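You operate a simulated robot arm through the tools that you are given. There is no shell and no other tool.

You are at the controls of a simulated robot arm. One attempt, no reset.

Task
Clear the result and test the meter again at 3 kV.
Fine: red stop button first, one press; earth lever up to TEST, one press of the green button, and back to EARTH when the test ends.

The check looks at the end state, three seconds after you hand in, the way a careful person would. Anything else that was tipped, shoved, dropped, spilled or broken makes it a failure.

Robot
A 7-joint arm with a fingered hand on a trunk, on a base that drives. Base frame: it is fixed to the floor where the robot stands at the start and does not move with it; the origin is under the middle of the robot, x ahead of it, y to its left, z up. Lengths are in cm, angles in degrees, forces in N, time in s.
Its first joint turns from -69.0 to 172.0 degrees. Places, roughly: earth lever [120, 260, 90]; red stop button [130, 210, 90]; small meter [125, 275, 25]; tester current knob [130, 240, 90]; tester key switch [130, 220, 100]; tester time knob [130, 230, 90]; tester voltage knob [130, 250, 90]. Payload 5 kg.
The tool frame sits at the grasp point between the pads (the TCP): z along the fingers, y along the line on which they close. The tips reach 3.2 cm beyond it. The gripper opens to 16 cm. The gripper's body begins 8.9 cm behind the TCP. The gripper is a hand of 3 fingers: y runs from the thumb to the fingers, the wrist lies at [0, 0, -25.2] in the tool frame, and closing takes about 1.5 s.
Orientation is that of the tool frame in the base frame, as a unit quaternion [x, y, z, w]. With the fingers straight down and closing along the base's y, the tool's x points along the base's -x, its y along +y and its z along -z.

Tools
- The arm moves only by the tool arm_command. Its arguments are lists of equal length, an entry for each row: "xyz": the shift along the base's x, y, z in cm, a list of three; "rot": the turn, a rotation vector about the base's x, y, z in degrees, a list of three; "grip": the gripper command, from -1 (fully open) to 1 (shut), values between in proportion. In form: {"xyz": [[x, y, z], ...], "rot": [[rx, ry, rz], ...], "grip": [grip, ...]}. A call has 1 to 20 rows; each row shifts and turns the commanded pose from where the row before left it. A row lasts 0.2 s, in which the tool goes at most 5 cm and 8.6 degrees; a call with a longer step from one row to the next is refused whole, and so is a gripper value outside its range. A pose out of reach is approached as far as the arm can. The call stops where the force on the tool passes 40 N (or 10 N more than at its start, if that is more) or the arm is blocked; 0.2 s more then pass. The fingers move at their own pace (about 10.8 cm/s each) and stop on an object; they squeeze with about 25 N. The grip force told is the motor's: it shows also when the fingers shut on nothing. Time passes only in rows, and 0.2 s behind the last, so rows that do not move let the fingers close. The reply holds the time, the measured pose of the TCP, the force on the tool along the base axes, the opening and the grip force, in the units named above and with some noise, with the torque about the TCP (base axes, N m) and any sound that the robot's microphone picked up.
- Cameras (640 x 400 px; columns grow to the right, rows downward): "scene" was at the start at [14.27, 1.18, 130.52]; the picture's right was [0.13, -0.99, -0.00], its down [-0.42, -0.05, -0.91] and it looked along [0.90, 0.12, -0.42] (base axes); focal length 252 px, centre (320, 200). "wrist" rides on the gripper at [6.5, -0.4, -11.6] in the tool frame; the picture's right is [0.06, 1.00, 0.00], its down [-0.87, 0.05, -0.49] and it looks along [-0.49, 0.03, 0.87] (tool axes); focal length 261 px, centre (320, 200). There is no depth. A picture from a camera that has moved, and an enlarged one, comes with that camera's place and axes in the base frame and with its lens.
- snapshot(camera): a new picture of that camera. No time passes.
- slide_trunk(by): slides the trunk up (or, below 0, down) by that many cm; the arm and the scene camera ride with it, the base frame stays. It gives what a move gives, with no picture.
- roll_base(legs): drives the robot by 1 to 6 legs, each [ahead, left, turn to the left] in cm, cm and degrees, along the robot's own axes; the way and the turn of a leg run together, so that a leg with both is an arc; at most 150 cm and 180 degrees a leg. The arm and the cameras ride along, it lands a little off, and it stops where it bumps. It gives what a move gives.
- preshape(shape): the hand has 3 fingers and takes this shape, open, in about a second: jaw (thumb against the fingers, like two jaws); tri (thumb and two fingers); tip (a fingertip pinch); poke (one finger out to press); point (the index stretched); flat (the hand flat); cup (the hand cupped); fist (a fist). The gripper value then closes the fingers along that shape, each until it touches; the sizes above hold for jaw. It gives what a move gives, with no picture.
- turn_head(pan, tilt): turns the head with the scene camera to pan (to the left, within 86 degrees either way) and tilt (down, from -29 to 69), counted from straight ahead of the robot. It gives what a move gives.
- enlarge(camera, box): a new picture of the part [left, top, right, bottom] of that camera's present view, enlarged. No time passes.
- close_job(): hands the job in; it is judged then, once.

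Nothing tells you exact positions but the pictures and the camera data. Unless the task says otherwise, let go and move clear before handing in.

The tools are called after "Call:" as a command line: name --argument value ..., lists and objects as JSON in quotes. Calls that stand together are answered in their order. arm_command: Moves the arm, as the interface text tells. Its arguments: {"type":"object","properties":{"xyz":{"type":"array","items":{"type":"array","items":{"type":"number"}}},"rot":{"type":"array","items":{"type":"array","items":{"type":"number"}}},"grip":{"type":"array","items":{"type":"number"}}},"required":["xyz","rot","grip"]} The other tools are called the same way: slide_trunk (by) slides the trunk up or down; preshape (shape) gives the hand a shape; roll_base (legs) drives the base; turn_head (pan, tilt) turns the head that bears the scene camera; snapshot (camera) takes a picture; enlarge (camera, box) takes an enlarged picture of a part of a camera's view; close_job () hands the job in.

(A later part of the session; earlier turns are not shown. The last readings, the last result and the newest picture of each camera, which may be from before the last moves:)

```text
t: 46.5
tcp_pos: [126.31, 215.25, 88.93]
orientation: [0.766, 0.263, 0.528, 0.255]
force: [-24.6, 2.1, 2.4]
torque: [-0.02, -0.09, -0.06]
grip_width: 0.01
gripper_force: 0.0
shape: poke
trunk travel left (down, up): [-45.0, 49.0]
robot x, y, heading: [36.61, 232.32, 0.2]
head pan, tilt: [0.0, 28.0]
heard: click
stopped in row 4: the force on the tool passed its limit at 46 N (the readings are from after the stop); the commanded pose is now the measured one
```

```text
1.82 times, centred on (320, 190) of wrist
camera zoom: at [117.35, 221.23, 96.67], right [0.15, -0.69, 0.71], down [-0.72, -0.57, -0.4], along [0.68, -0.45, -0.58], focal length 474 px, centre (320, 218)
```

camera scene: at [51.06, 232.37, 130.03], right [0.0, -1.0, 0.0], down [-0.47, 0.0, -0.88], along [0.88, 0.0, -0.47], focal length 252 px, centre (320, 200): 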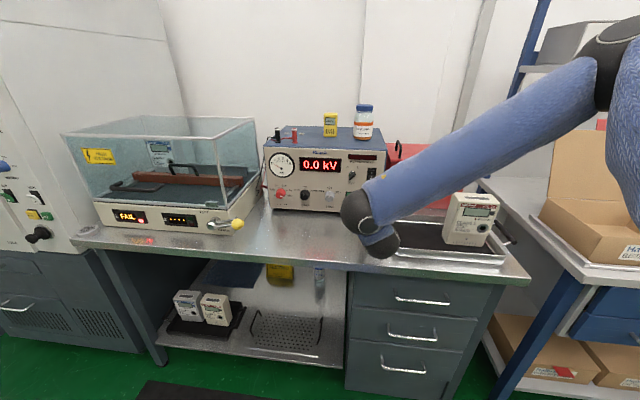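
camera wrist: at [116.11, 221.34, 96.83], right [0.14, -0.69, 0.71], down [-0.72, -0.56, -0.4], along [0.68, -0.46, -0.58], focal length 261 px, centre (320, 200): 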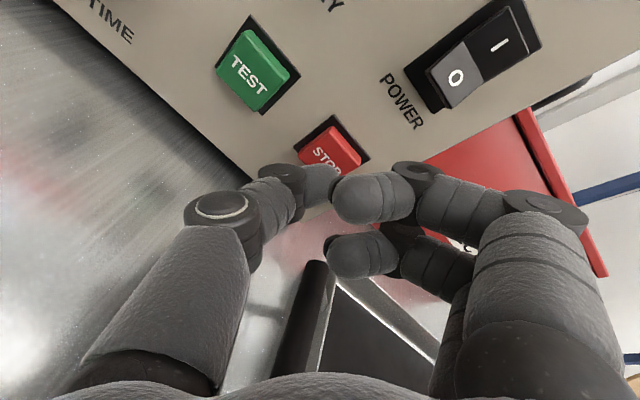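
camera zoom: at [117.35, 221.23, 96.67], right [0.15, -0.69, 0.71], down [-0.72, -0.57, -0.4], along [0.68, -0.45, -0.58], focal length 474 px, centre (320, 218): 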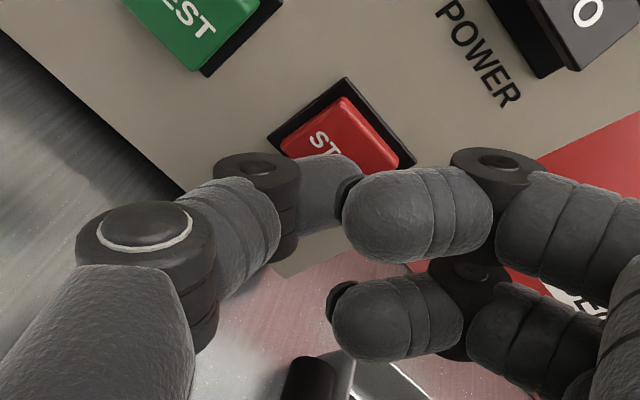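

A click was heard as the STOP button went in (one press). I'll back straight off and check the display.

Call:
arm_command --xyz '[[-1.5, 0.19, 0], [-1.5, 0.19, 0], [-1.5, 0.19, 0], [-1.5, 0.19, 0], [-1.5, 0.19, 0.3]]' --rot '[[0, 0, 0], [0, 0, 0], [0, 0, 0], [0, 0, 0], [0, 0, 0]]' --grip '[-1, -1, -1, -1, -1]'

Call:
snapshot --camera "scene"

Call:
enlarge --camera "scene" --box '[90, 130, 390, 260]'

Call:
snapshot --camera "wrist"

```text
t: 47.7
tcp_pos: [118.96, 216.08, 89.2]
orientation: [0.766, 0.262, 0.528, 0.257]
force: [0.6, -0.3, -0.6]
torque: [0.03, -0.02, 0.02]
grip_width: 0.02
gripper_force: 0.1
shape: poke
trunk travel left (down, up): [-45.0, 49.0]
robot x, y, heading: [36.62, 232.55, -0.2]
head pan, tilt: [0.0, 28.0]
```

```text
taken
camera scene: at [50.91, 232.43, 130.04], right [0.0, -1.0, 0.0], down [-0.47, 0.0, -0.88], along [0.88, 0.0, -0.47], focal length 252 px, centre (320, 200)
```

scene: 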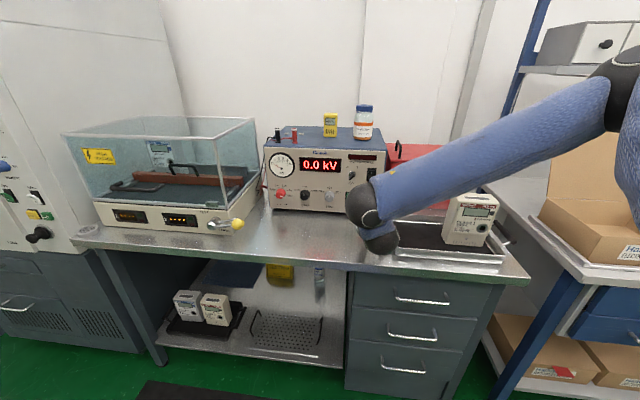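

```text
2.13 times, centred on (240, 195) of scene
camera zoom: at [50.91, 232.43, 130.04], right [0.0, -1.0, 0.0], down [-0.47, 0.0, -0.88], along [0.88, 0.0, -0.47], focal length 537 px, centre (491, 211)
```

zoom: 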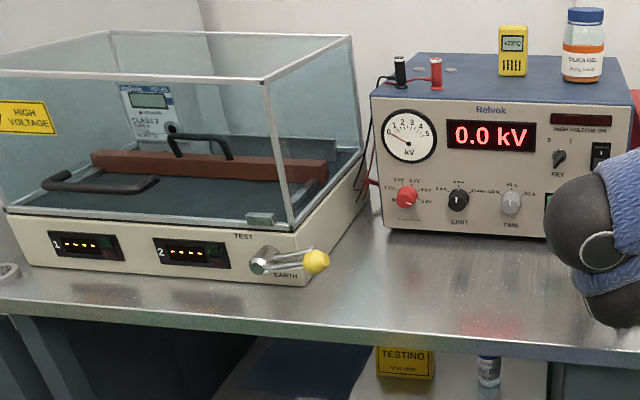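

```text
taken
camera wrist: at [109.98, 222.13, 96.96], right [0.15, -0.69, 0.71], down [-0.72, -0.57, -0.4], along [0.68, -0.45, -0.58], focal length 261 px, centre (320, 200)
```

wrist: 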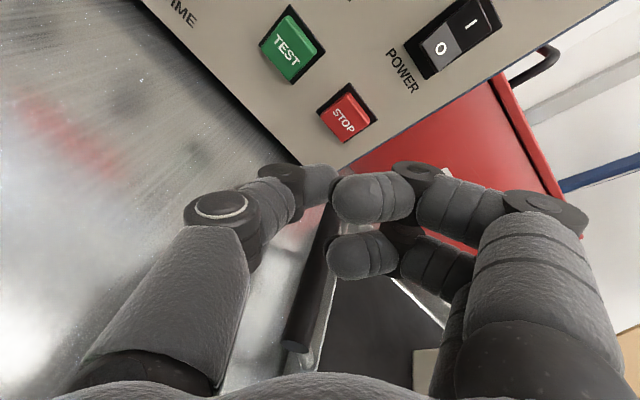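

The FAIL is cleared – both displays show "----". Next is the voltage: the knob is at 5 kV and must go to 3 kV (two 45° detents counter‑clockwise). I'll move the hand in front of the red knob, pitched 35° down with +30° roll, for a grip-and-turn.

Call:
arm_command --xyz '[[-1, 1.5, 1.2], [-1, 2.5, 1.2], [-0.7, 3, 1], [-0.7, 3, 1], [-0.6, 3, 1], [-0.5, 3, 0.8], [-0.5, 3, 0.6], [-0.5, 3, 0.5], [-0.5, 3, 0.5], [-0.5, 3, 0.5], [-0.5, 3, 0.3], [0, 2, 0.2]]' --rot '[[7.08, -0.87, -2.32], [7.08, -0.87, -2.32], [7.08, -0.87, -2.32], [7.08, -0.87, -2.32], [7.08, -0.87, -2.32], [7.08, -0.87, -2.32], [1.06, 8.43, 0], [1.06, 8.43, 0], [7.44, -0.94, 0], [7.44, -0.94, 0], [7.44, -0.94, 0], [7.44, -0.94, 0]]' --grip '[-1, -1, -1, -1, -1, -1, -1, -1, -1, -1, -1, -1]'

Call:
snapshot --camera "wrist"

Call:
snapshot --camera "scene"

```text
t: 50.3
tcp_pos: [112.28, 249.12, 98.09]
orientation: [0.847, -0.174, 0.459, -0.204]
force: [0.4, 0.5, 1.4]
torque: [-0.02, -0.02, 0.01]
grip_width: 0.01
gripper_force: 0.1
shape: poke
trunk travel left (down, up): [-45.0, 49.0]
robot x, y, heading: [36.46, 232.36, -0.4]
head pan, tilt: [0.0, 28.0]
```

```text
taken
camera wrist: at [105.77, 244.1, 108.53], right [-0.07, -0.88, -0.46], down [-0.87, 0.28, -0.4], along [0.48, 0.37, -0.79], focal length 261 px, centre (320, 200)
```

wrist: 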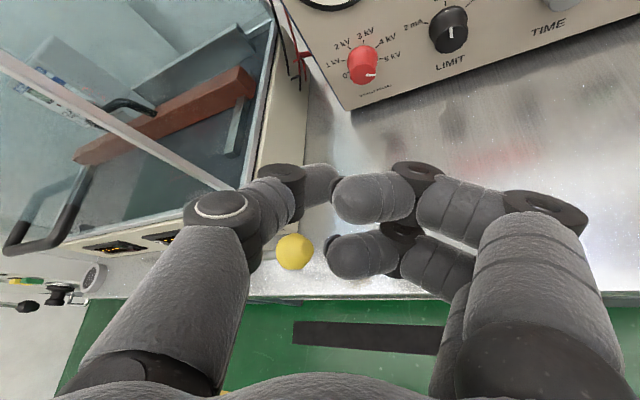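

```text
taken
camera scene: at [50.98, 232.4, 130.04], right [0.0, -1.0, 0.0], down [-0.47, 0.0, -0.88], along [0.88, 0.0, -0.47], focal length 252 px, centre (320, 200)
```

scene: 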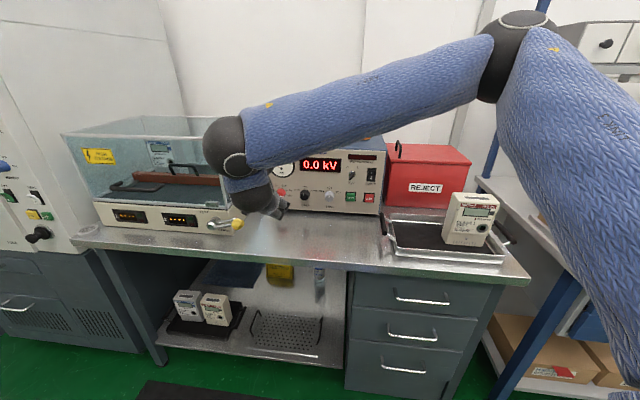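

I see the red knob ahead and the lever's yellow ball below-left of the hand. I'll enlarge to measure the knob and ball accurately.

Call:
enlarge --camera "wrist" --box '[300, 0, 460, 120]'

Call:
enlarge --camera "wrist" --box '[240, 140, 400, 300]'

Call:
enlarge --camera "scene" --box '[190, 160, 330, 250]'

```text
3.33 times, centred on (380, 60) of wrist
camera zoom: at [105.77, 244.1, 108.53], right [-0.07, -0.88, -0.46], down [-0.87, 0.28, -0.4], along [0.48, 0.37, -0.79], focal length 869 px, centre (120, 667)
```

zoom: 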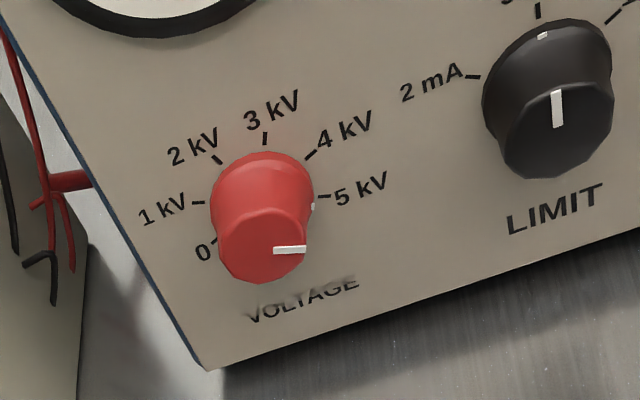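

```text
2.50 times, centred on (320, 220) of wrist
camera zoom: at [105.77, 244.1, 108.53], right [-0.07, -0.88, -0.46], down [-0.87, 0.28, -0.4], along [0.48, 0.37, -0.79], focal length 652 px, centre (320, 150)
```

zoom: 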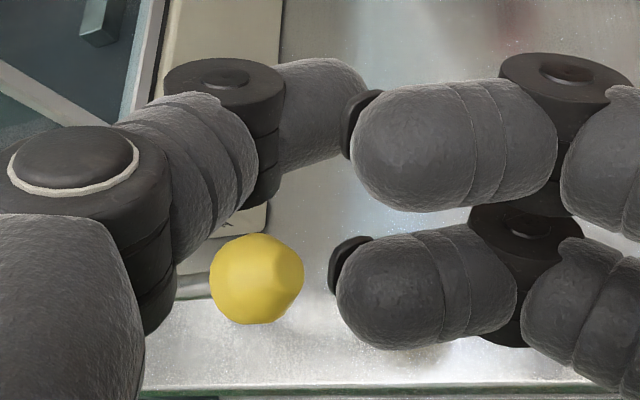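

```text
4.44 times, centred on (260, 205) of scene
camera zoom: at [50.98, 232.4, 130.04], right [0.0, -1.0, 0.0], down [-0.47, 0.0, -0.88], along [0.88, 0.0, -0.47], focal length 1119 px, centre (587, 178)
```

zoom: 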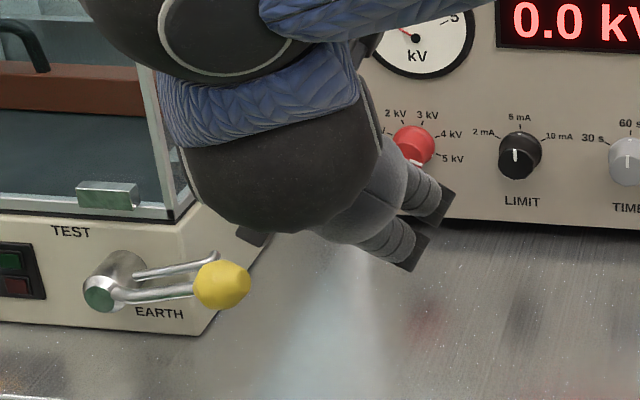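

The knob's axis is measured at about y 246.7, z 88.9, with face x≈131.6 and panel x≈134; the lever ball is at (113.2, 256.5, 89). I'll use jaw shape partially open, flatten the pitch to 15° with a slight yaw to keep the palm off the lever ball, and hover in front of the knob.

Call:
preshape --shape "jaw"

Call:
arm_command --xyz '[[0.8, -0.3, 0], [0.8, -0.3, 0], [0.8, -0.3, 0], [0.8, -0.3, 0], [0.8, -0.3, 0], [0.8, -0.3, 0], [0.8, -0.3, 0], [0.8, -0.3, 0], [0.8, -0.2, 0], [0.8, -0.2, 0], [0.8, -0.1, 0], [0.8, 0, 0]]' --rot '[[-7.44, 0.94, 0], [-7.44, 0.94, 0], [-7.44, 0.94, 0], [-7.44, 0.94, 0], [-0.83, -6.6, 0], [-0.83, -6.6, 0], [-0.83, -6.6, 0], [0, 0, 5.1], [0, 0, 5.1], [7.28, -0.92, 0], [7.28, -0.92, 0], [7.28, -0.92, 0]]' --grip '[-0.5, 0.25, 0.25, 0.25, 0.25, 0.25, 0.25, 0.25, 0.25, 0.25, 0.25, 0.25]'

Call:
snapshot --camera "wrist"

Call:
snapshot --camera "scene"

```text
t: 51.2
tcp_pos: [112.17, 249.15, 98.03]
orientation: [0.848, -0.172, 0.459, -0.204]
force: [0.4, -0.4, 0.0]
torque: [-0.02, 0.02, 0.03]
grip_width: 16.0
gripper_force: 0.1
shape: jaw
trunk travel left (down, up): [-45.0, 49.0]
robot x, y, heading: [36.61, 232.09, -0.2]
head pan, tilt: [0.0, 28.0]
```

```text
t: 53.8
tcp_pos: [121.82, 246.16, 98.06]
orientation: [0.761, -0.095, 0.619, -0.169]
force: [0.6, -0.8, 0.3]
torque: [0.03, 0.02, 0.02]
grip_width: 6.03
gripper_force: 0.1
shape: jaw
trunk travel left (down, up): [-45.0, 49.0]
robot x, y, heading: [36.54, 232.37, -0.2]
head pan, tilt: [0.0, 28.0]
```

```text
taken
camera wrist: at [111.81, 242.61, 106.07], right [0.08, -0.95, -0.32], down [-0.66, 0.19, -0.72], along [0.74, 0.27, -0.61], focal length 261 px, centre (320, 200)
```

wrist: 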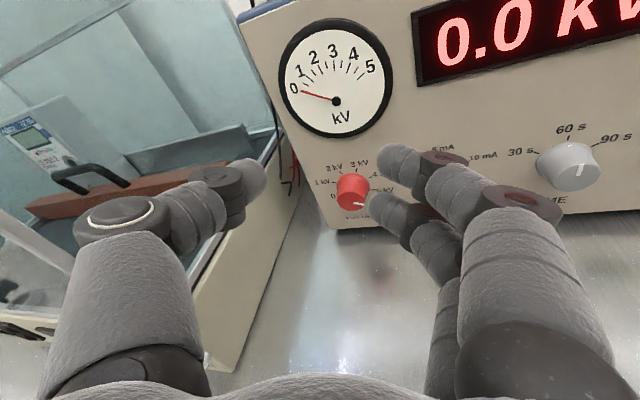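

```text
taken
camera scene: at [51.0, 232.39, 130.03], right [0.0, -1.0, 0.0], down [-0.47, 0.0, -0.88], along [0.88, 0.0, -0.47], focal length 252 px, centre (320, 200)
```

scene: 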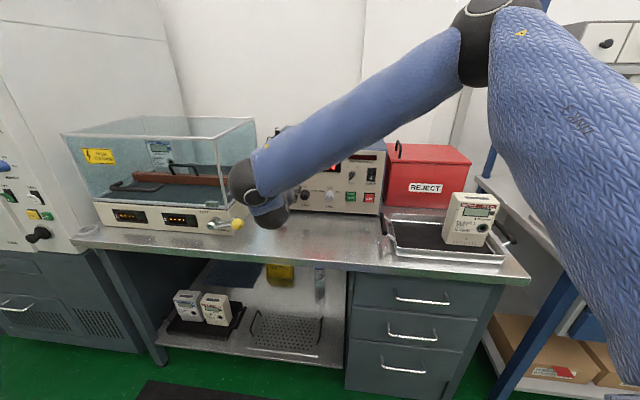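

The hand is level and open 6 cm in front of the tester. I'll descend to knob height just short of it and check alignment through the wrist camera.

Call:
arm_command --xyz '[[0.7, 0.1, -2.2], [0.7, 0.15, -2.2], [0.7, 0.15, -2.2], [0.7, 0.15, -2.1]]' --rot '[[0, 0, 0], [0, 0, 0], [0, 0, 0], [0, 0, 0]]' --grip '[0.25, 0.25, 0.25, 0.25]'

Call:
snapshot --camera "wrist"

Call:
enlarge --camera "wrist" --box '[220, 80, 460, 260]'

Call:
enlarge --camera "scene" --box '[190, 160, 330, 250]'

```text
t: 54.8
tcp_pos: [124.69, 246.7, 89.44]
orientation: [0.761, -0.094, 0.619, -0.169]
force: [0.3, -0.3, 0.3]
torque: [-0.01, -0.03, 0.0]
grip_width: 6.04
gripper_force: 0.0
shape: jaw
trunk travel left (down, up): [-45.0, 49.0]
robot x, y, heading: [36.53, 232.51, -0.0]
head pan, tilt: [0.0, 28.0]
```

```text
taken
camera wrist: at [114.68, 243.17, 97.41], right [0.08, -0.95, -0.32], down [-0.66, 0.19, -0.73], along [0.74, 0.27, -0.61], focal length 261 px, centre (320, 200)
```

wrist: 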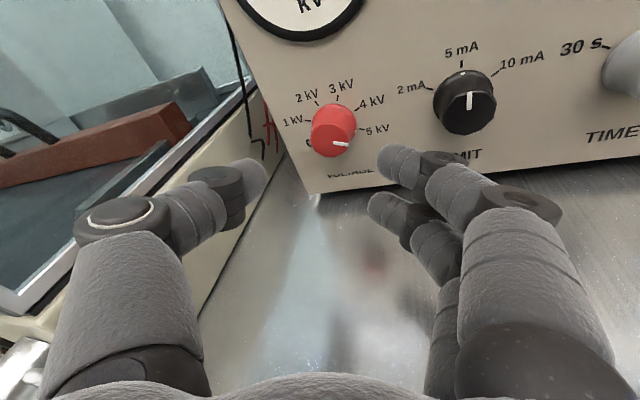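

```text
2.22 times, centred on (340, 170) of wrist
camera zoom: at [114.68, 243.17, 97.41], right [0.08, -0.95, -0.32], down [-0.66, 0.19, -0.73], along [0.74, 0.27, -0.61], focal length 579 px, centre (276, 267)
```

zoom: 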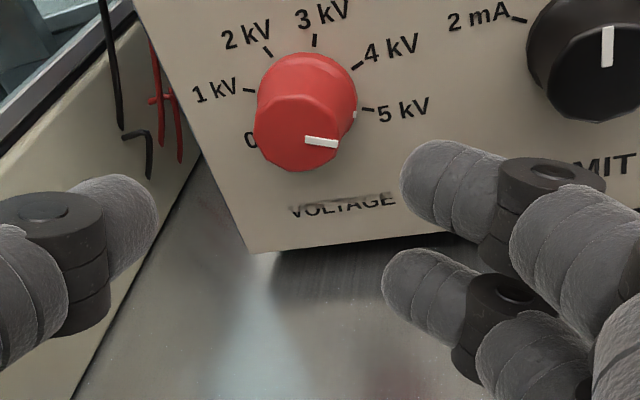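

```text
4.44 times, centred on (260, 205) of scene
camera zoom: at [50.99, 232.42, 130.04], right [0.0, -1.0, 0.0], down [-0.47, 0.0, -0.88], along [0.88, 0.0, -0.47], focal length 1119 px, centre (587, 178)
```

zoom: 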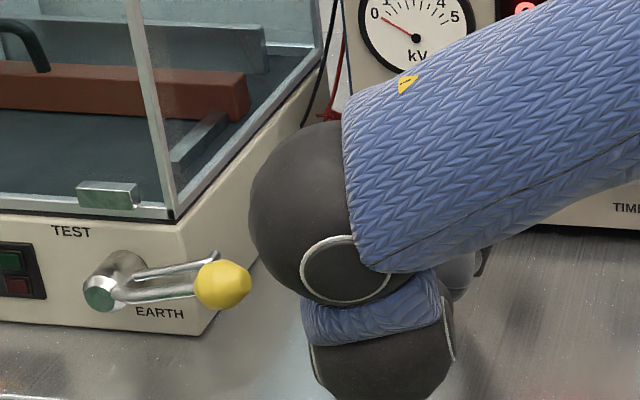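

The knob lines up between thumb and fingers (face at about 131.6, 246.7, 88.9). I'll advance around it.

Call:
arm_command --xyz '[[1.0, -0.1, -0.02], [1.0, -0.1, -0.02], [1.0, -0.1, -0.02], [1.0, -0.1, -0.02]]' --rot '[[0, 0, 0], [0, 0, 0], [0, 0, 0], [0, 0, 0]]' --grip '[0.25, 0.25, 0.25, 0.25]'

Call:
snapshot --camera "wrist"

Call:
enlarge --camera "wrist" --box '[220, 80, 460, 260]'

```text
t: 55.8
tcp_pos: [128.56, 246.54, 89.36]
orientation: [0.762, -0.094, 0.619, -0.169]
force: [0.9, -0.6, -0.4]
torque: [0.04, 0.0, 0.01]
grip_width: 6.03
gripper_force: 0.1
shape: jaw
trunk travel left (down, up): [-45.0, 49.0]
robot x, y, heading: [36.49, 232.01, 0.2]
head pan, tilt: [0.0, 28.0]
```

```text
taken
camera wrist: at [118.55, 242.84, 97.41], right [0.08, -0.95, -0.31], down [-0.66, 0.19, -0.72], along [0.74, 0.27, -0.61], focal length 261 px, centre (320, 200)
```

wrist: 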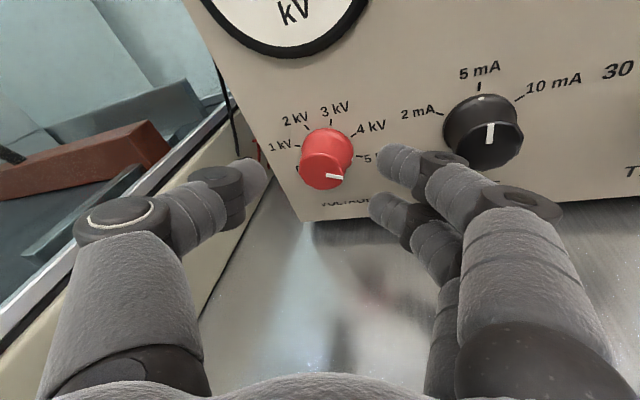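

```text
2.22 times, centred on (340, 170) of wrist
camera zoom: at [118.55, 242.84, 97.41], right [0.08, -0.95, -0.31], down [-0.66, 0.19, -0.72], along [0.74, 0.27, -0.61], focal length 579 px, centre (276, 267)
```

zoom: 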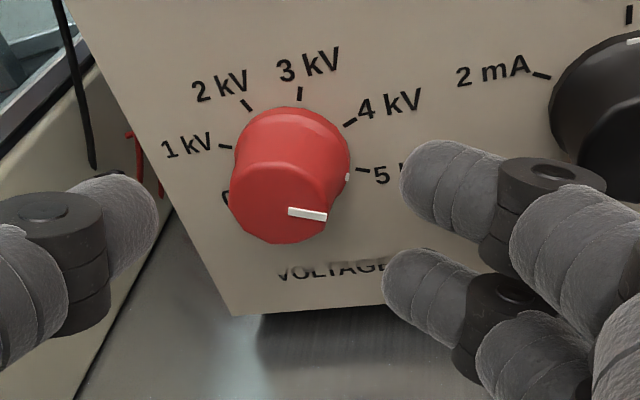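

The knob is centred between the thumb and both fingers. I'll go 1.2 cm deeper and close on it.

Call:
arm_command --xyz '[[0.6, -0.1, 0], [0.6, -0.1, 0], [0, 0, 0], [0, 0, 0], [0, 0, 0], [0, 0, 0], [0, 0, 0]]' --rot '[[0, 0, 0], [0, 0, 0], [0, 0, 0], [0, 0, 0], [0, 0, 0], [0, 0, 0], [0, 0, 0]]' --grip '[0.25, 0.25, 0.4, 0.6, 0.8, 0.8, 0.8]'

Call:
enlarge --camera "wrist" --box '[220, 80, 460, 260]'

```text
t: 57.4
tcp_pos: [129.57, 246.13, 89.37]
orientation: [0.761, -0.094, 0.62, -0.168]
force: [-2.1, 1.4, 2.7]
torque: [-0.06, -0.08, 0.01]
grip_width: 1.66
gripper_force: 24.4
shape: jaw
trunk travel left (down, up): [-45.0, 49.0]
robot x, y, heading: [36.65, 232.37, -0.4]
head pan, tilt: [0.0, 28.0]
```

```text
2.22 times, centred on (340, 170) of wrist
camera zoom: at [119.71, 242.59, 97.41], right [0.08, -0.95, -0.31], down [-0.66, 0.19, -0.73], along [0.74, 0.27, -0.61], focal length 579 px, centre (276, 267)
```

zoom: 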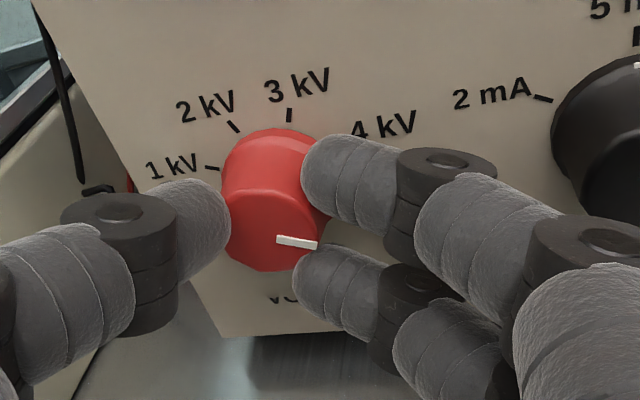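

The thumb and two fingers have closed round the knob. I'll squeeze fully first, then turn it 45° counter‑clockwise about the knob axis.

Call:
arm_command --xyz '[[0, 0, 0], [0, 0, 0], [0, 0, 0]]' --rot '[[0, 0, 0], [0, 0, 0], [0, 0, 0]]' --grip '[1, 1, 1]'

Call:
enlarge --camera "wrist" --box '[220, 80, 460, 260]'

```text
t: 58.2
tcp_pos: [129.62, 246.1, 89.3]
orientation: [0.761, -0.094, 0.62, -0.167]
force: [-3.1, 2.0, 2.6]
torque: [-0.01, -0.09, 0.1]
grip_width: 1.67
gripper_force: 24.4
shape: jaw
trunk travel left (down, up): [-45.0, 49.0]
robot x, y, heading: [36.27, 232.42, -0.3]
head pan, tilt: [0.0, 28.0]
```

```text
2.22 times, centred on (340, 170) of wrist
camera zoom: at [119.71, 242.59, 97.4], right [0.08, -0.95, -0.31], down [-0.66, 0.19, -0.73], along [0.74, 0.27, -0.61], focal length 579 px, centre (276, 267)
```

zoom: 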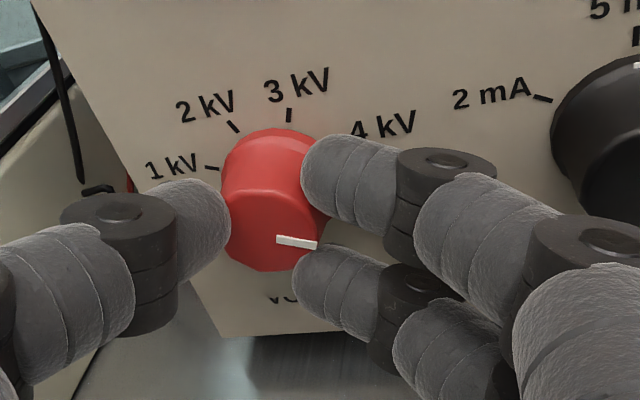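

The grip holds steady on the knob (1.67 cm reading with full squeeze). Now the first 45° turn counter‑clockwise.

Call:
arm_command --xyz '[[0.009, 0.074, 0.109], [0.011, 0.088, 0.098], [0.013, 0.1, 0.085], [0.014, 0.11, 0.072], [0.015, 0.119, 0.056], [0.016, 0.125, 0.041]]' --rot '[[-7.44, 0.94, 0], [-7.44, 0.94, 0], [-7.44, 0.94, 0], [-7.44, 0.94, 0], [-7.44, 0.94, 0], [-7.44, 0.94, 0]]' --grip '[1, 1, 1, 1, 1, 1]'

Call:
snapshot --camera "wrist"

Call:
enlarge --camera "wrist" --box '[220, 80, 460, 260]'

Call:
snapshot --camera "scene"

```text
t: 59.6
tcp_pos: [129.64, 246.84, 89.86]
orientation: [0.796, 0.14, 0.572, 0.139]
force: [-3.9, 10.9, 9.8]
torque: [0.05, -0.26, 0.3]
grip_width: 1.64
gripper_force: 25.2
shape: jaw
trunk travel left (down, up): [-45.0, 49.0]
robot x, y, heading: [36.77, 232.61, -0.1]
head pan, tilt: [0.0, 28.0]
```

```text
taken
camera wrist: at [120.59, 250.33, 98.84], right [0.08, -0.9, 0.44], down [-0.73, -0.35, -0.59], along [0.68, -0.27, -0.68], focal length 261 px, centre (320, 200)
```

wrist: 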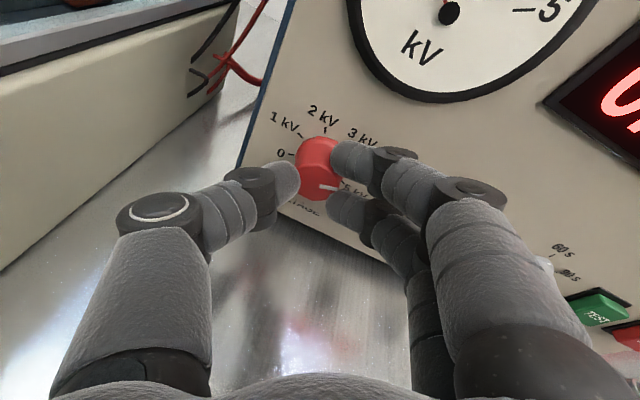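

```text
2.22 times, centred on (340, 170) of wrist
camera zoom: at [120.59, 250.33, 98.84], right [0.08, -0.9, 0.44], down [-0.73, -0.35, -0.59], along [0.68, -0.27, -0.68], focal length 579 px, centre (276, 267)
```

zoom: 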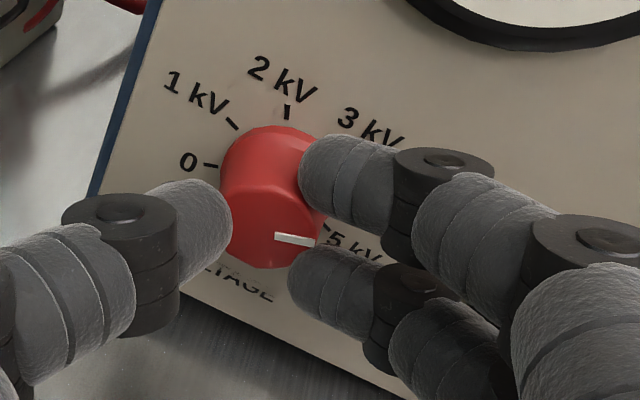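

```text
taken
camera scene: at [50.84, 232.5, 130.06], right [0.0, -1.0, 0.0], down [-0.47, 0.0, -0.88], along [0.88, 0.0, -0.47], focal length 252 px, centre (320, 200)
```

scene: 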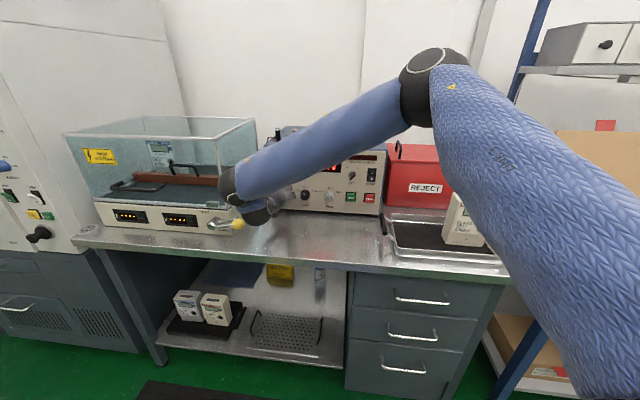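

The knob followed the hand; its mark should now be near 4 kV. I'll release, rotate the open hand back +45° around the knob, and check the pointer.

Call:
arm_command --xyz '[[0, 0, 0], [0, 0, 0], [0, 0, 0], [0, 0, 0]]' --rot '[[0, 0, 0], [0, 0, 0], [0, 0, 0], [0, 0, 0]]' --grip '[0.6, 0.3, 0.15, 0.15]'

Call:
enlarge --camera "wrist" --box '[220, 80, 460, 260]'

```text
t: 60.6
tcp_pos: [129.67, 246.71, 89.6]
orientation: [0.797, 0.139, 0.571, 0.14]
force: [0.3, 0.3, 0.5]
torque: [0.02, -0.01, 0.0]
grip_width: 6.75
gripper_force: 0.0
shape: jaw
trunk travel left (down, up): [-45.0, 49.0]
robot x, y, heading: [36.43, 232.04, 0.0]
head pan, tilt: [0.0, 28.0]
```

```text
2.22 times, centred on (340, 170) of wrist
camera zoom: at [120.68, 250.21, 98.72], right [0.08, -0.9, 0.43], down [-0.73, -0.35, -0.58], along [0.68, -0.27, -0.69], focal length 579 px, centre (276, 267)
```

zoom: 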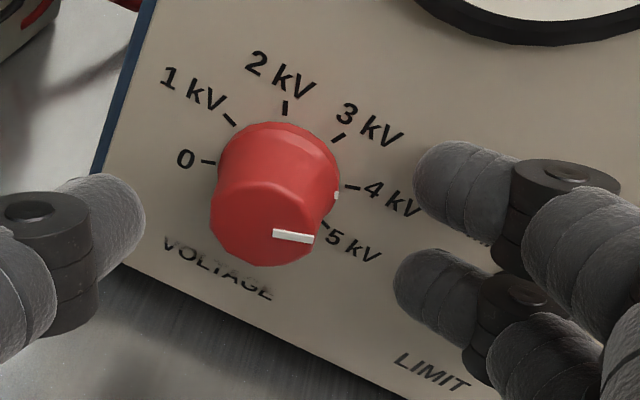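

The mark now stands at 4 kV. I'll rotate the open hand back by 45° around the knob and grip again.

Call:
arm_command --xyz '[[-0.016, -0.125, -0.041], [-0.015, -0.119, -0.056], [-0.014, -0.11, -0.072], [-0.013, -0.1, -0.085], [-0.011, -0.088, -0.098], [-0.009, -0.074, -0.109], [0, 0, 0]]' --rot '[[7.44, -0.94, 0], [7.44, -0.94, 0], [7.44, -0.94, 0], [7.44, -0.94, 0], [7.44, -0.94, 0], [7.44, -0.94, 0], [0, 0, 0]]' --grip '[0.15, 0.15, 0.15, 0.15, 0.15, 0.15, 0.15]'

Call:
enlarge --camera "wrist" --box '[220, 80, 460, 260]'

```text
t: 62.2
tcp_pos: [129.7, 246.22, 89.21]
orientation: [0.761, -0.094, 0.619, -0.168]
force: [-2.1, 4.1, 0.8]
torque: [0.02, 0.02, -0.08]
grip_width: 6.6
gripper_force: 0.1
shape: jaw
trunk travel left (down, up): [-45.0, 49.0]
robot x, y, heading: [36.69, 232.65, -0.2]
head pan, tilt: [0.0, 28.0]
```

```text
2.22 times, centred on (340, 170) of wrist
camera zoom: at [119.79, 242.62, 97.36], right [0.08, -0.95, -0.32], down [-0.66, 0.19, -0.72], along [0.74, 0.27, -0.61], focal length 579 px, centre (276, 267)
```

zoom: 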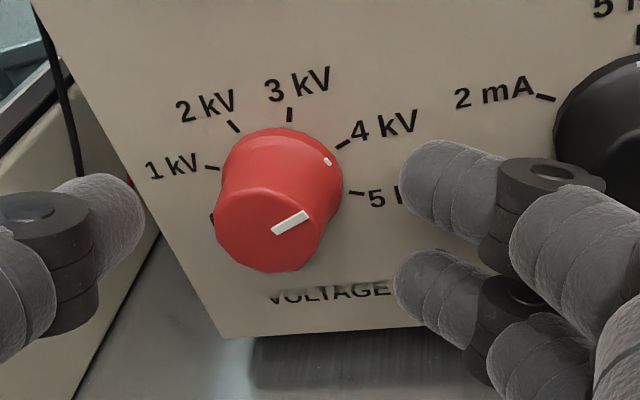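

The knob's mark is at 4 kV and the hand is back in its start orientation. Closing and turning the second 45°.

Call:
arm_command --xyz '[[-0.1, 0, 0], [0, 0, 0], [0, 0, 0], [0, 0, 0], [0, 0, 0], [0, 0, 0], [0, 0, 0]]' --rot '[[0, 0, 0], [0, 0, 0], [0, 0, 0], [0, 0, 0], [0, 0, 0], [0, 0, 0], [0, 0, 0]]' --grip '[0.3, 0.5, 0.7, 1, 1, 1, 1]'

Call:
enlarge --camera "wrist" --box '[220, 80, 460, 260]'

```text
t: 63.8
tcp_pos: [129.62, 246.21, 89.29]
orientation: [0.761, -0.095, 0.619, -0.168]
force: [-2.3, -2.1, 0.7]
torque: [-0.04, -0.03, -0.11]
grip_width: 1.67
gripper_force: 25.4
shape: jaw
trunk travel left (down, up): [-45.0, 49.0]
robot x, y, heading: [36.59, 232.31, 0.0]
head pan, tilt: [0.0, 28.0]
```

```text
2.22 times, centred on (340, 170) of wrist
camera zoom: at [119.68, 242.6, 97.36], right [0.08, -0.95, -0.31], down [-0.66, 0.19, -0.73], along [0.74, 0.27, -0.61], focal length 579 px, centre (276, 267)
```

zoom: 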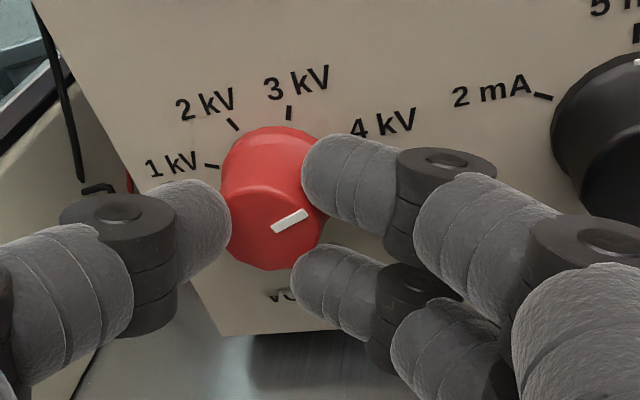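

Call:
arm_command --xyz '[[0.009, 0.074, 0.109], [0.011, 0.088, 0.098], [0.013, 0.1, 0.085], [0.014, 0.11, 0.072], [0.015, 0.119, 0.056], [0.016, 0.125, 0.041]]' --rot '[[-7.44, 0.94, 0], [-7.44, 0.94, 0], [-7.44, 0.94, 0], [-7.44, 0.94, 0], [-7.44, 0.94, 0], [-7.44, 0.94, 0]]' --grip '[1, 1, 1, 1, 1, 1]'

Call:
arm_command --xyz '[[0, 0, 0], [0, 0, 0], [0, 0, 0], [0, 0, 0]]' --rot '[[0, 0, 0], [0, 0, 0], [0, 0, 0], [0, 0, 0]]' --grip '[0.6, 0.3, 0.15, 0.15]'

Call:
enlarge --camera "wrist" --box '[220, 80, 460, 260]'

```text
t: 65.2
tcp_pos: [129.47, 246.84, 89.74]
orientation: [0.797, 0.141, 0.571, 0.138]
force: [-27.0, -2.2, -4.2]
torque: [-0.08, 0.37, 0.16]
grip_width: 1.54
gripper_force: 25.4
shape: jaw
trunk travel left (down, up): [-45.0, 49.0]
robot x, y, heading: [36.65, 232.37, -0.0]
head pan, tilt: [0.0, 28.0]
```

```text
t: 66.2
tcp_pos: [129.76, 246.71, 89.82]
orientation: [0.797, 0.14, 0.571, 0.138]
force: [-0.8, 0.4, 0.3]
torque: [-0.03, 0.0, -0.01]
grip_width: 6.73
gripper_force: 0.0
shape: jaw
trunk travel left (down, up): [-45.0, 49.0]
robot x, y, heading: [36.69, 232.53, -0.1]
head pan, tilt: [0.0, 28.0]
```

```text
2.22 times, centred on (340, 170) of wrist
camera zoom: at [120.68, 250.28, 98.76], right [0.08, -0.9, 0.43], down [-0.73, -0.35, -0.59], along [0.68, -0.27, -0.69], focal length 579 px, centre (276, 267)
```

zoom: 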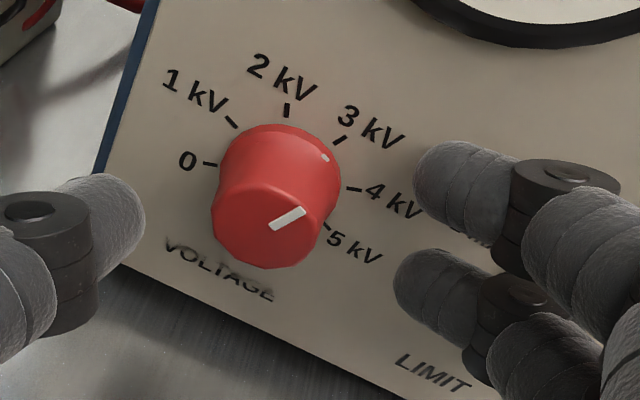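

The mark now aligns with 3 kV. I'll open a bit more, roll the hand back so the thumb side clears the lever ball, then withdraw and rise.

Call:
arm_command --xyz '[[0, 0, 0], [-0.1, -0.12, -0.05], [-0.1, -0.12, -0.06], [-0.1, -0.11, -0.07], [-0.1, -0.1, -0.08], [-1.0, 0.12, 0], [-1.0, 0.12, 0], [-1.0, 0.12, 0], [-1.0, 0.1, 0.5]]' --rot '[[0, 0, 0], [7.44, -0.94, 0], [7.44, -0.94, 0], [7.44, -0.94, 0], [7.44, -0.94, 0], [0, 0, 0], [0, 0, 0], [0, 0, 0], [0, 0, 0]]' --grip '[0.08, 0.08, 0.08, 0.08, 0.08, 0.08, 0.08, 0.08, 0.08]'

Call:
snapshot --camera "wrist"

Call:
enlarge --camera "wrist" --box '[240, 80, 420, 220]'

```text
t: 68.2
tcp_pos: [125.22, 246.82, 89.83]
orientation: [0.787, -0.015, 0.614, -0.067]
force: [1.3, -0.3, -0.6]
torque: [0.0, 0.04, 0.01]
grip_width: 7.33
gripper_force: 0.1
shape: jaw
trunk travel left (down, up): [-45.0, 49.0]
robot x, y, heading: [36.63, 232.22, -0.2]
head pan, tilt: [0.0, 28.0]
```

```text
taken
camera wrist: at [115.55, 245.46, 98.99], right [0.07, -1.0, -0.06], down [-0.69, 0.0, -0.73], along [0.72, 0.1, -0.68], focal length 261 px, centre (320, 200)
```

wrist: 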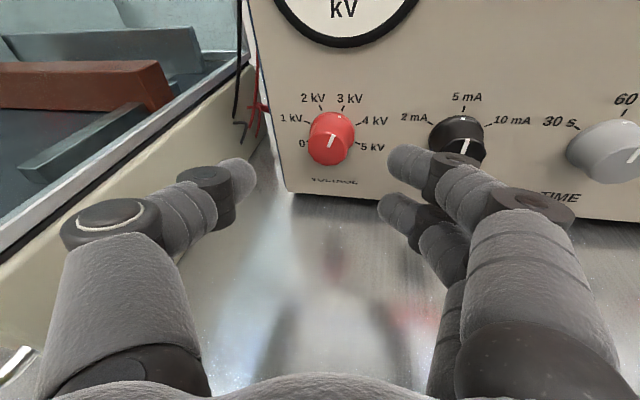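

```text
2.86 times, centred on (330, 150) of wrist
camera zoom: at [115.55, 245.46, 98.99], right [0.07, -1.0, -0.06], down [-0.69, 0.0, -0.73], along [0.72, 0.1, -0.68], focal length 745 px, centre (291, 343)
```

zoom: 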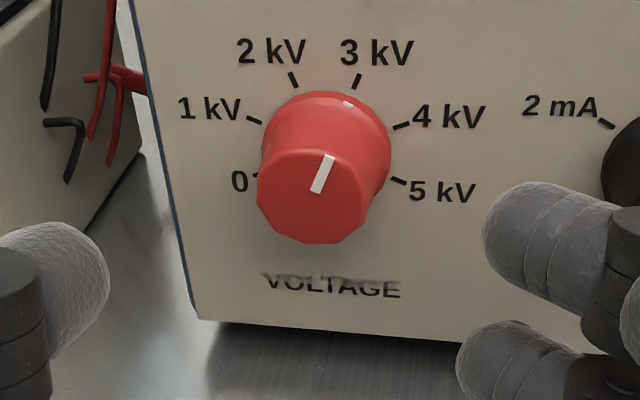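

The knob reads 3 kV. Next is the earth lever: ball at about (113.2, 256.5, 89). I'll rise, turn the hand to point left along the bench, and take the poke shape, so the thumb can lift the ball from below right.

Call:
arm_command --xyz '[[-1, -1, 2.5], [-1, -1, 2.5], [-1, -1, 2.5], [-1, -1, 2.5], [-0.9, -0.5, 0], [-0.9, -0.5, 0], [-0.9, -0.5, 0], [-0.9, -0.5, 0], [-0.9, -0.5, 0], [-0.9, -0.5, 0], [-0.9, -0.5, 0], [-0.9, -0.5, 0], [-0.9, -0.5, 0]]' --rot '[[-6.94, 0.87, 0], [0, 0, 0], [0, 0, 7.98], [0, 0, 7.98], [0, 0, 7.98], [0, 0, 7.98], [0, 0, 7.98], [0, 0, 7.98], [0, 0, 7.98], [0, 0, 7.98], [0, 0, 7.98], [0, 0, 7.98], [-6.94, 0.87, 0]]' --grip '[0.08, 0.08, 0.08, 0.08, 0.08, 0.08, 0.08, 0.08, 0.08, 0.08, 0.08, 0.08, 0.08]'

Call:
preshape --shape "poke"

Call:
snapshot --camera "scene"

Call:
snapshot --camera "wrist"

```text
t: 71.0
tcp_pos: [113.16, 238.2, 99.99]
orientation: [0.622, 0.55, 0.415, -0.371]
force: [0.8, 0.1, 0.0]
torque: [-0.03, -0.05, -0.03]
grip_width: 7.35
gripper_force: 0.0
shape: jaw
trunk travel left (down, up): [-45.0, 49.0]
robot x, y, heading: [36.59, 232.37, -0.1]
head pan, tilt: [0.0, 28.0]
```

```text
t: 71.9
tcp_pos: [113.18, 238.29, 99.83]
orientation: [0.622, 0.549, 0.417, -0.372]
force: [0.9, 0.3, 0.4]
torque: [0.0, 0.02, -0.03]
grip_width: 0.0
gripper_force: 0.0
shape: poke
trunk travel left (down, up): [-45.0, 49.0]
robot x, y, heading: [36.47, 232.3, -0.1]
head pan, tilt: [0.0, 28.0]
```

```text
taken
camera scene: at [50.95, 232.41, 130.04], right [0.0, -1.0, 0.0], down [-0.47, 0.0, -0.88], along [0.88, 0.0, -0.47], focal length 252 px, centre (320, 200)
```

scene: 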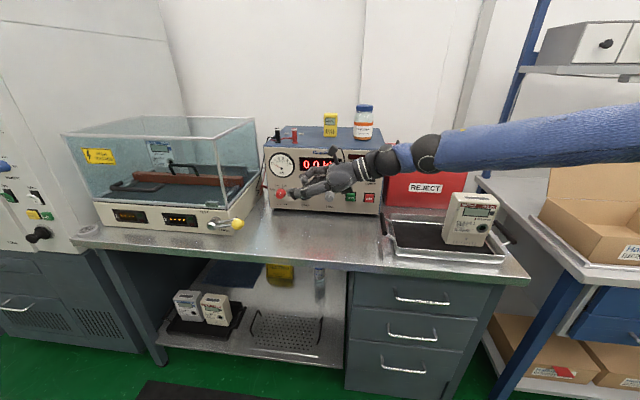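

```text
taken
camera wrist: at [111.75, 230.09, 110.24], right [0.99, -0.1, 0.05], down [-0.05, -0.78, -0.62], along [0.1, 0.61, -0.78], focal length 261 px, centre (320, 200)
```

wrist: 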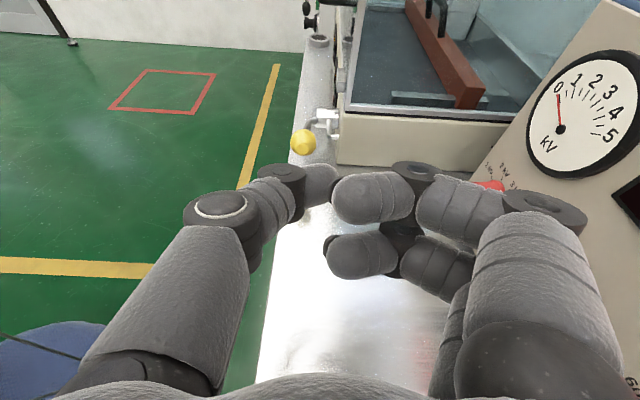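

The ball is confirmed at about (113.3, 256.5, 88.8). To keep the forearm away from the meter on the tray, I'll approach the ball diagonally (yaw 45°, nearly level) from the front right instead.

Call:
arm_command --xyz '[[-0.9, 1.65, 0], [-0.9, 1.65, 0], [-0.9, 1.65, -0.5], [-0.9, 1.65, -0.8], [-0.9, 1.65, -1], [-0.9, 1.65, -1], [-0.8, 1.65, -1]]' --rot '[[4.96, -0.63, 0], [4.96, -0.63, 0], [0, 0, -7.56], [0, 0, -7.56], [0, 0, -7.56], [0, 0, -7.56], [0, 0, -7.56]]' --grip '[-1, -1, -1, -1, -1, -1, -1]'

Call:
snapshot --camera "scene"

Call:
snapshot --camera "wrist"

```text
t: 73.5
tcp_pos: [106.93, 249.7, 95.57]
orientation: [0.719, 0.296, 0.58, -0.242]
force: [-0.4, 0.2, -0.1]
torque: [-0.02, 0.01, -0.02]
grip_width: 0.0
gripper_force: 0.1
shape: poke
trunk travel left (down, up): [-45.0, 49.0]
robot x, y, heading: [36.93, 232.36, 0.1]
head pan, tilt: [0.0, 28.0]
```

```text
taken
camera scene: at [50.96, 232.45, 130.05], right [0.0, -1.0, 0.0], down [-0.47, 0.0, -0.88], along [0.88, 0.0, -0.47], focal length 252 px, centre (320, 200)
```

scene: 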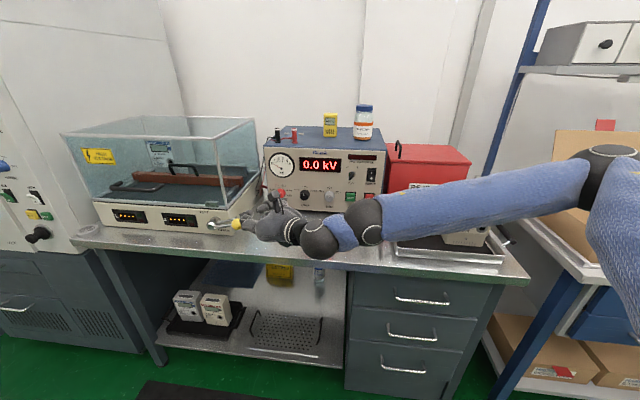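

```text
taken
camera wrist: at [99.64, 242.91, 104.32], right [0.72, -0.7, 0.06], down [-0.43, -0.51, -0.75], along [0.55, 0.51, -0.66], focal length 261 px, centre (320, 200)
```

wrist: 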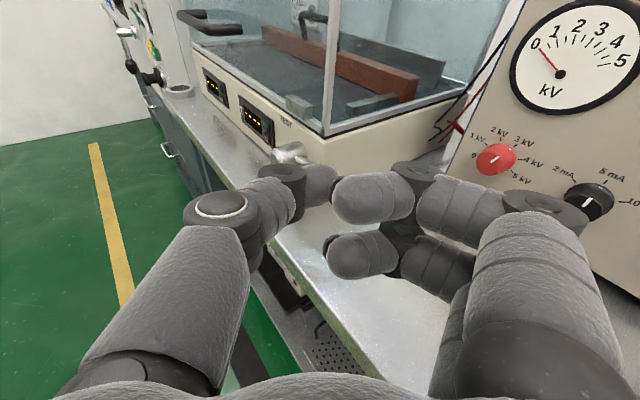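

The forearm passes in front of the tray with room to spare (meter front at x≈112). I'll lower the thumb to just front-right and below the ball and inspect.

Call:
arm_command --xyz '[[0, 0, -2.4], [0, 0, -2.4], [0, 0, -2.2], [0.4, 0.4, -2]]' --rot '[[0, 0, 0], [0, 0, 0], [0, 0, 0], [0, 0, 0]]' --grip '[-1, -1, -1, -1]'

Call:
enlarge --camera "scene" --box '[190, 180, 330, 270]'

Call:
snapshot --camera "wrist"

Call:
snapshot --camera "scene"

```text
t: 74.5
tcp_pos: [107.51, 250.14, 86.65]
orientation: [0.719, 0.297, 0.58, -0.241]
force: [-0.6, -0.3, -0.5]
torque: [-0.03, 0.0, -0.01]
grip_width: 0.01
gripper_force: 0.1
shape: poke
trunk travel left (down, up): [-45.0, 49.0]
robot x, y, heading: [36.89, 232.32, -0.3]
head pan, tilt: [0.0, 28.0]
```

```text
4.44 times, centred on (260, 225) of scene
camera zoom: at [50.94, 232.45, 130.04], right [0.0, -1.0, 0.0], down [-0.47, 0.0, -0.88], along [0.88, 0.0, -0.47], focal length 1119 px, centre (587, 89)
```

zoom: 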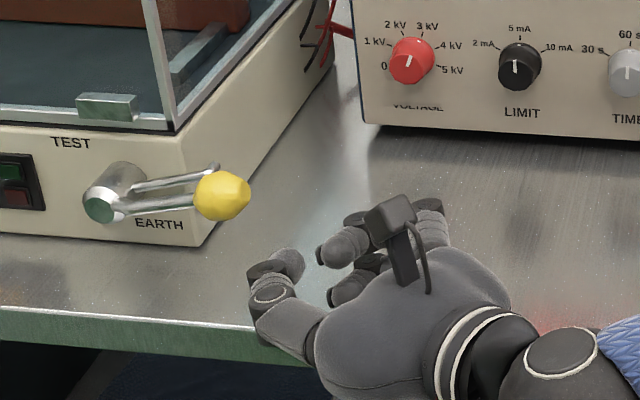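

```text
taken
camera wrist: at [100.12, 243.27, 95.45], right [0.72, -0.7, 0.06], down [-0.43, -0.51, -0.75], along [0.55, 0.51, -0.66], focal length 261 px, centre (320, 200)
```

wrist: 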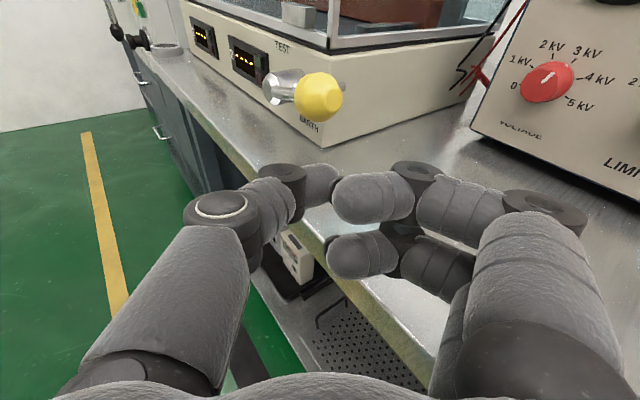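

```text
taken
camera scene: at [50.94, 232.45, 130.04], right [0.0, -1.0, 0.0], down [-0.47, 0.0, -0.88], along [0.88, 0.0, -0.47], focal length 252 px, centre (320, 200)
```

scene: 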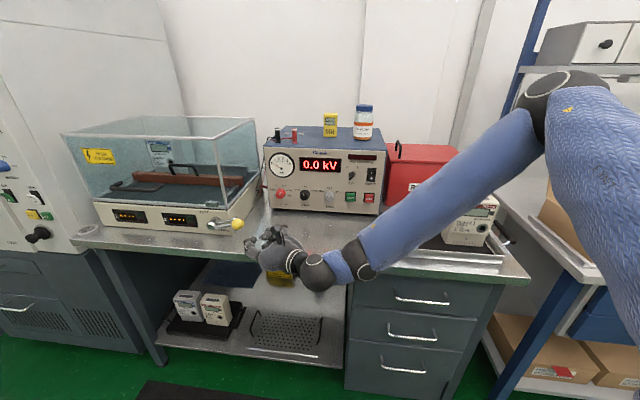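

The thumb tip is just in front-right and below the ball, all clear of the bench edge. I'll slide it in underneath the ball.

Call:
arm_command --xyz '[[1.05, 0.85, -0.15], [1.05, 0.85, -0.15], [1.05, 0.85, -0.1], [1.0, 0.85, -0.1]]' --rot '[[0, 0, 0], [0, 0, 0], [0, 0, 0], [0, 0, 0]]' --grip '[-1, -1, -1, -1]'

Call:
enlarge --camera "scene" --box '[190, 180, 330, 270]'

Call:
enlarge --camera "wrist" --box '[200, 40, 440, 260]'

```text
t: 75.5
tcp_pos: [111.41, 253.78, 86.07]
orientation: [0.719, 0.298, 0.579, -0.243]
force: [0.1, -1.1, -0.2]
torque: [-0.04, 0.01, 0.02]
grip_width: 0.0
gripper_force: 0.1
shape: poke
trunk travel left (down, up): [-45.0, 49.0]
robot x, y, heading: [36.8, 232.21, 0.0]
head pan, tilt: [0.0, 28.0]
```

```text
4.44 times, centred on (260, 225) of scene
camera zoom: at [50.96, 232.42, 130.04], right [0.0, -1.0, 0.0], down [-0.47, 0.0, -0.88], along [0.88, 0.0, -0.47], focal length 1119 px, centre (587, 89)
```

zoom: 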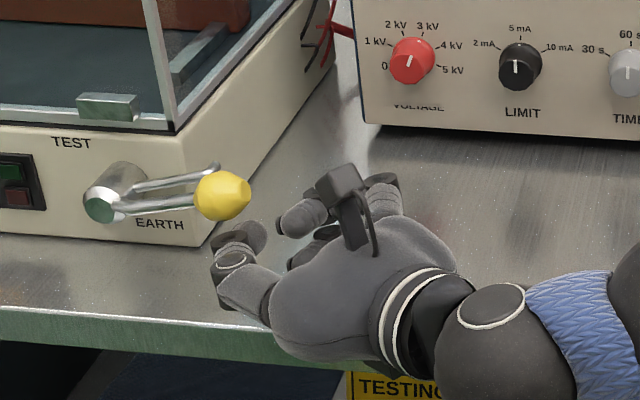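

```text
1.82 times, centred on (320, 150) of wrist
camera zoom: at [104.13, 246.77, 94.87], right [0.72, -0.69, 0.06], down [-0.43, -0.51, -0.75], along [0.55, 0.51, -0.66], focal length 474 px, centre (320, 291)
```

zoom: 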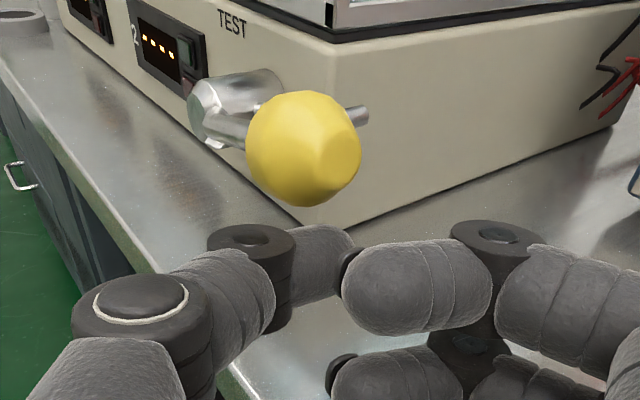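

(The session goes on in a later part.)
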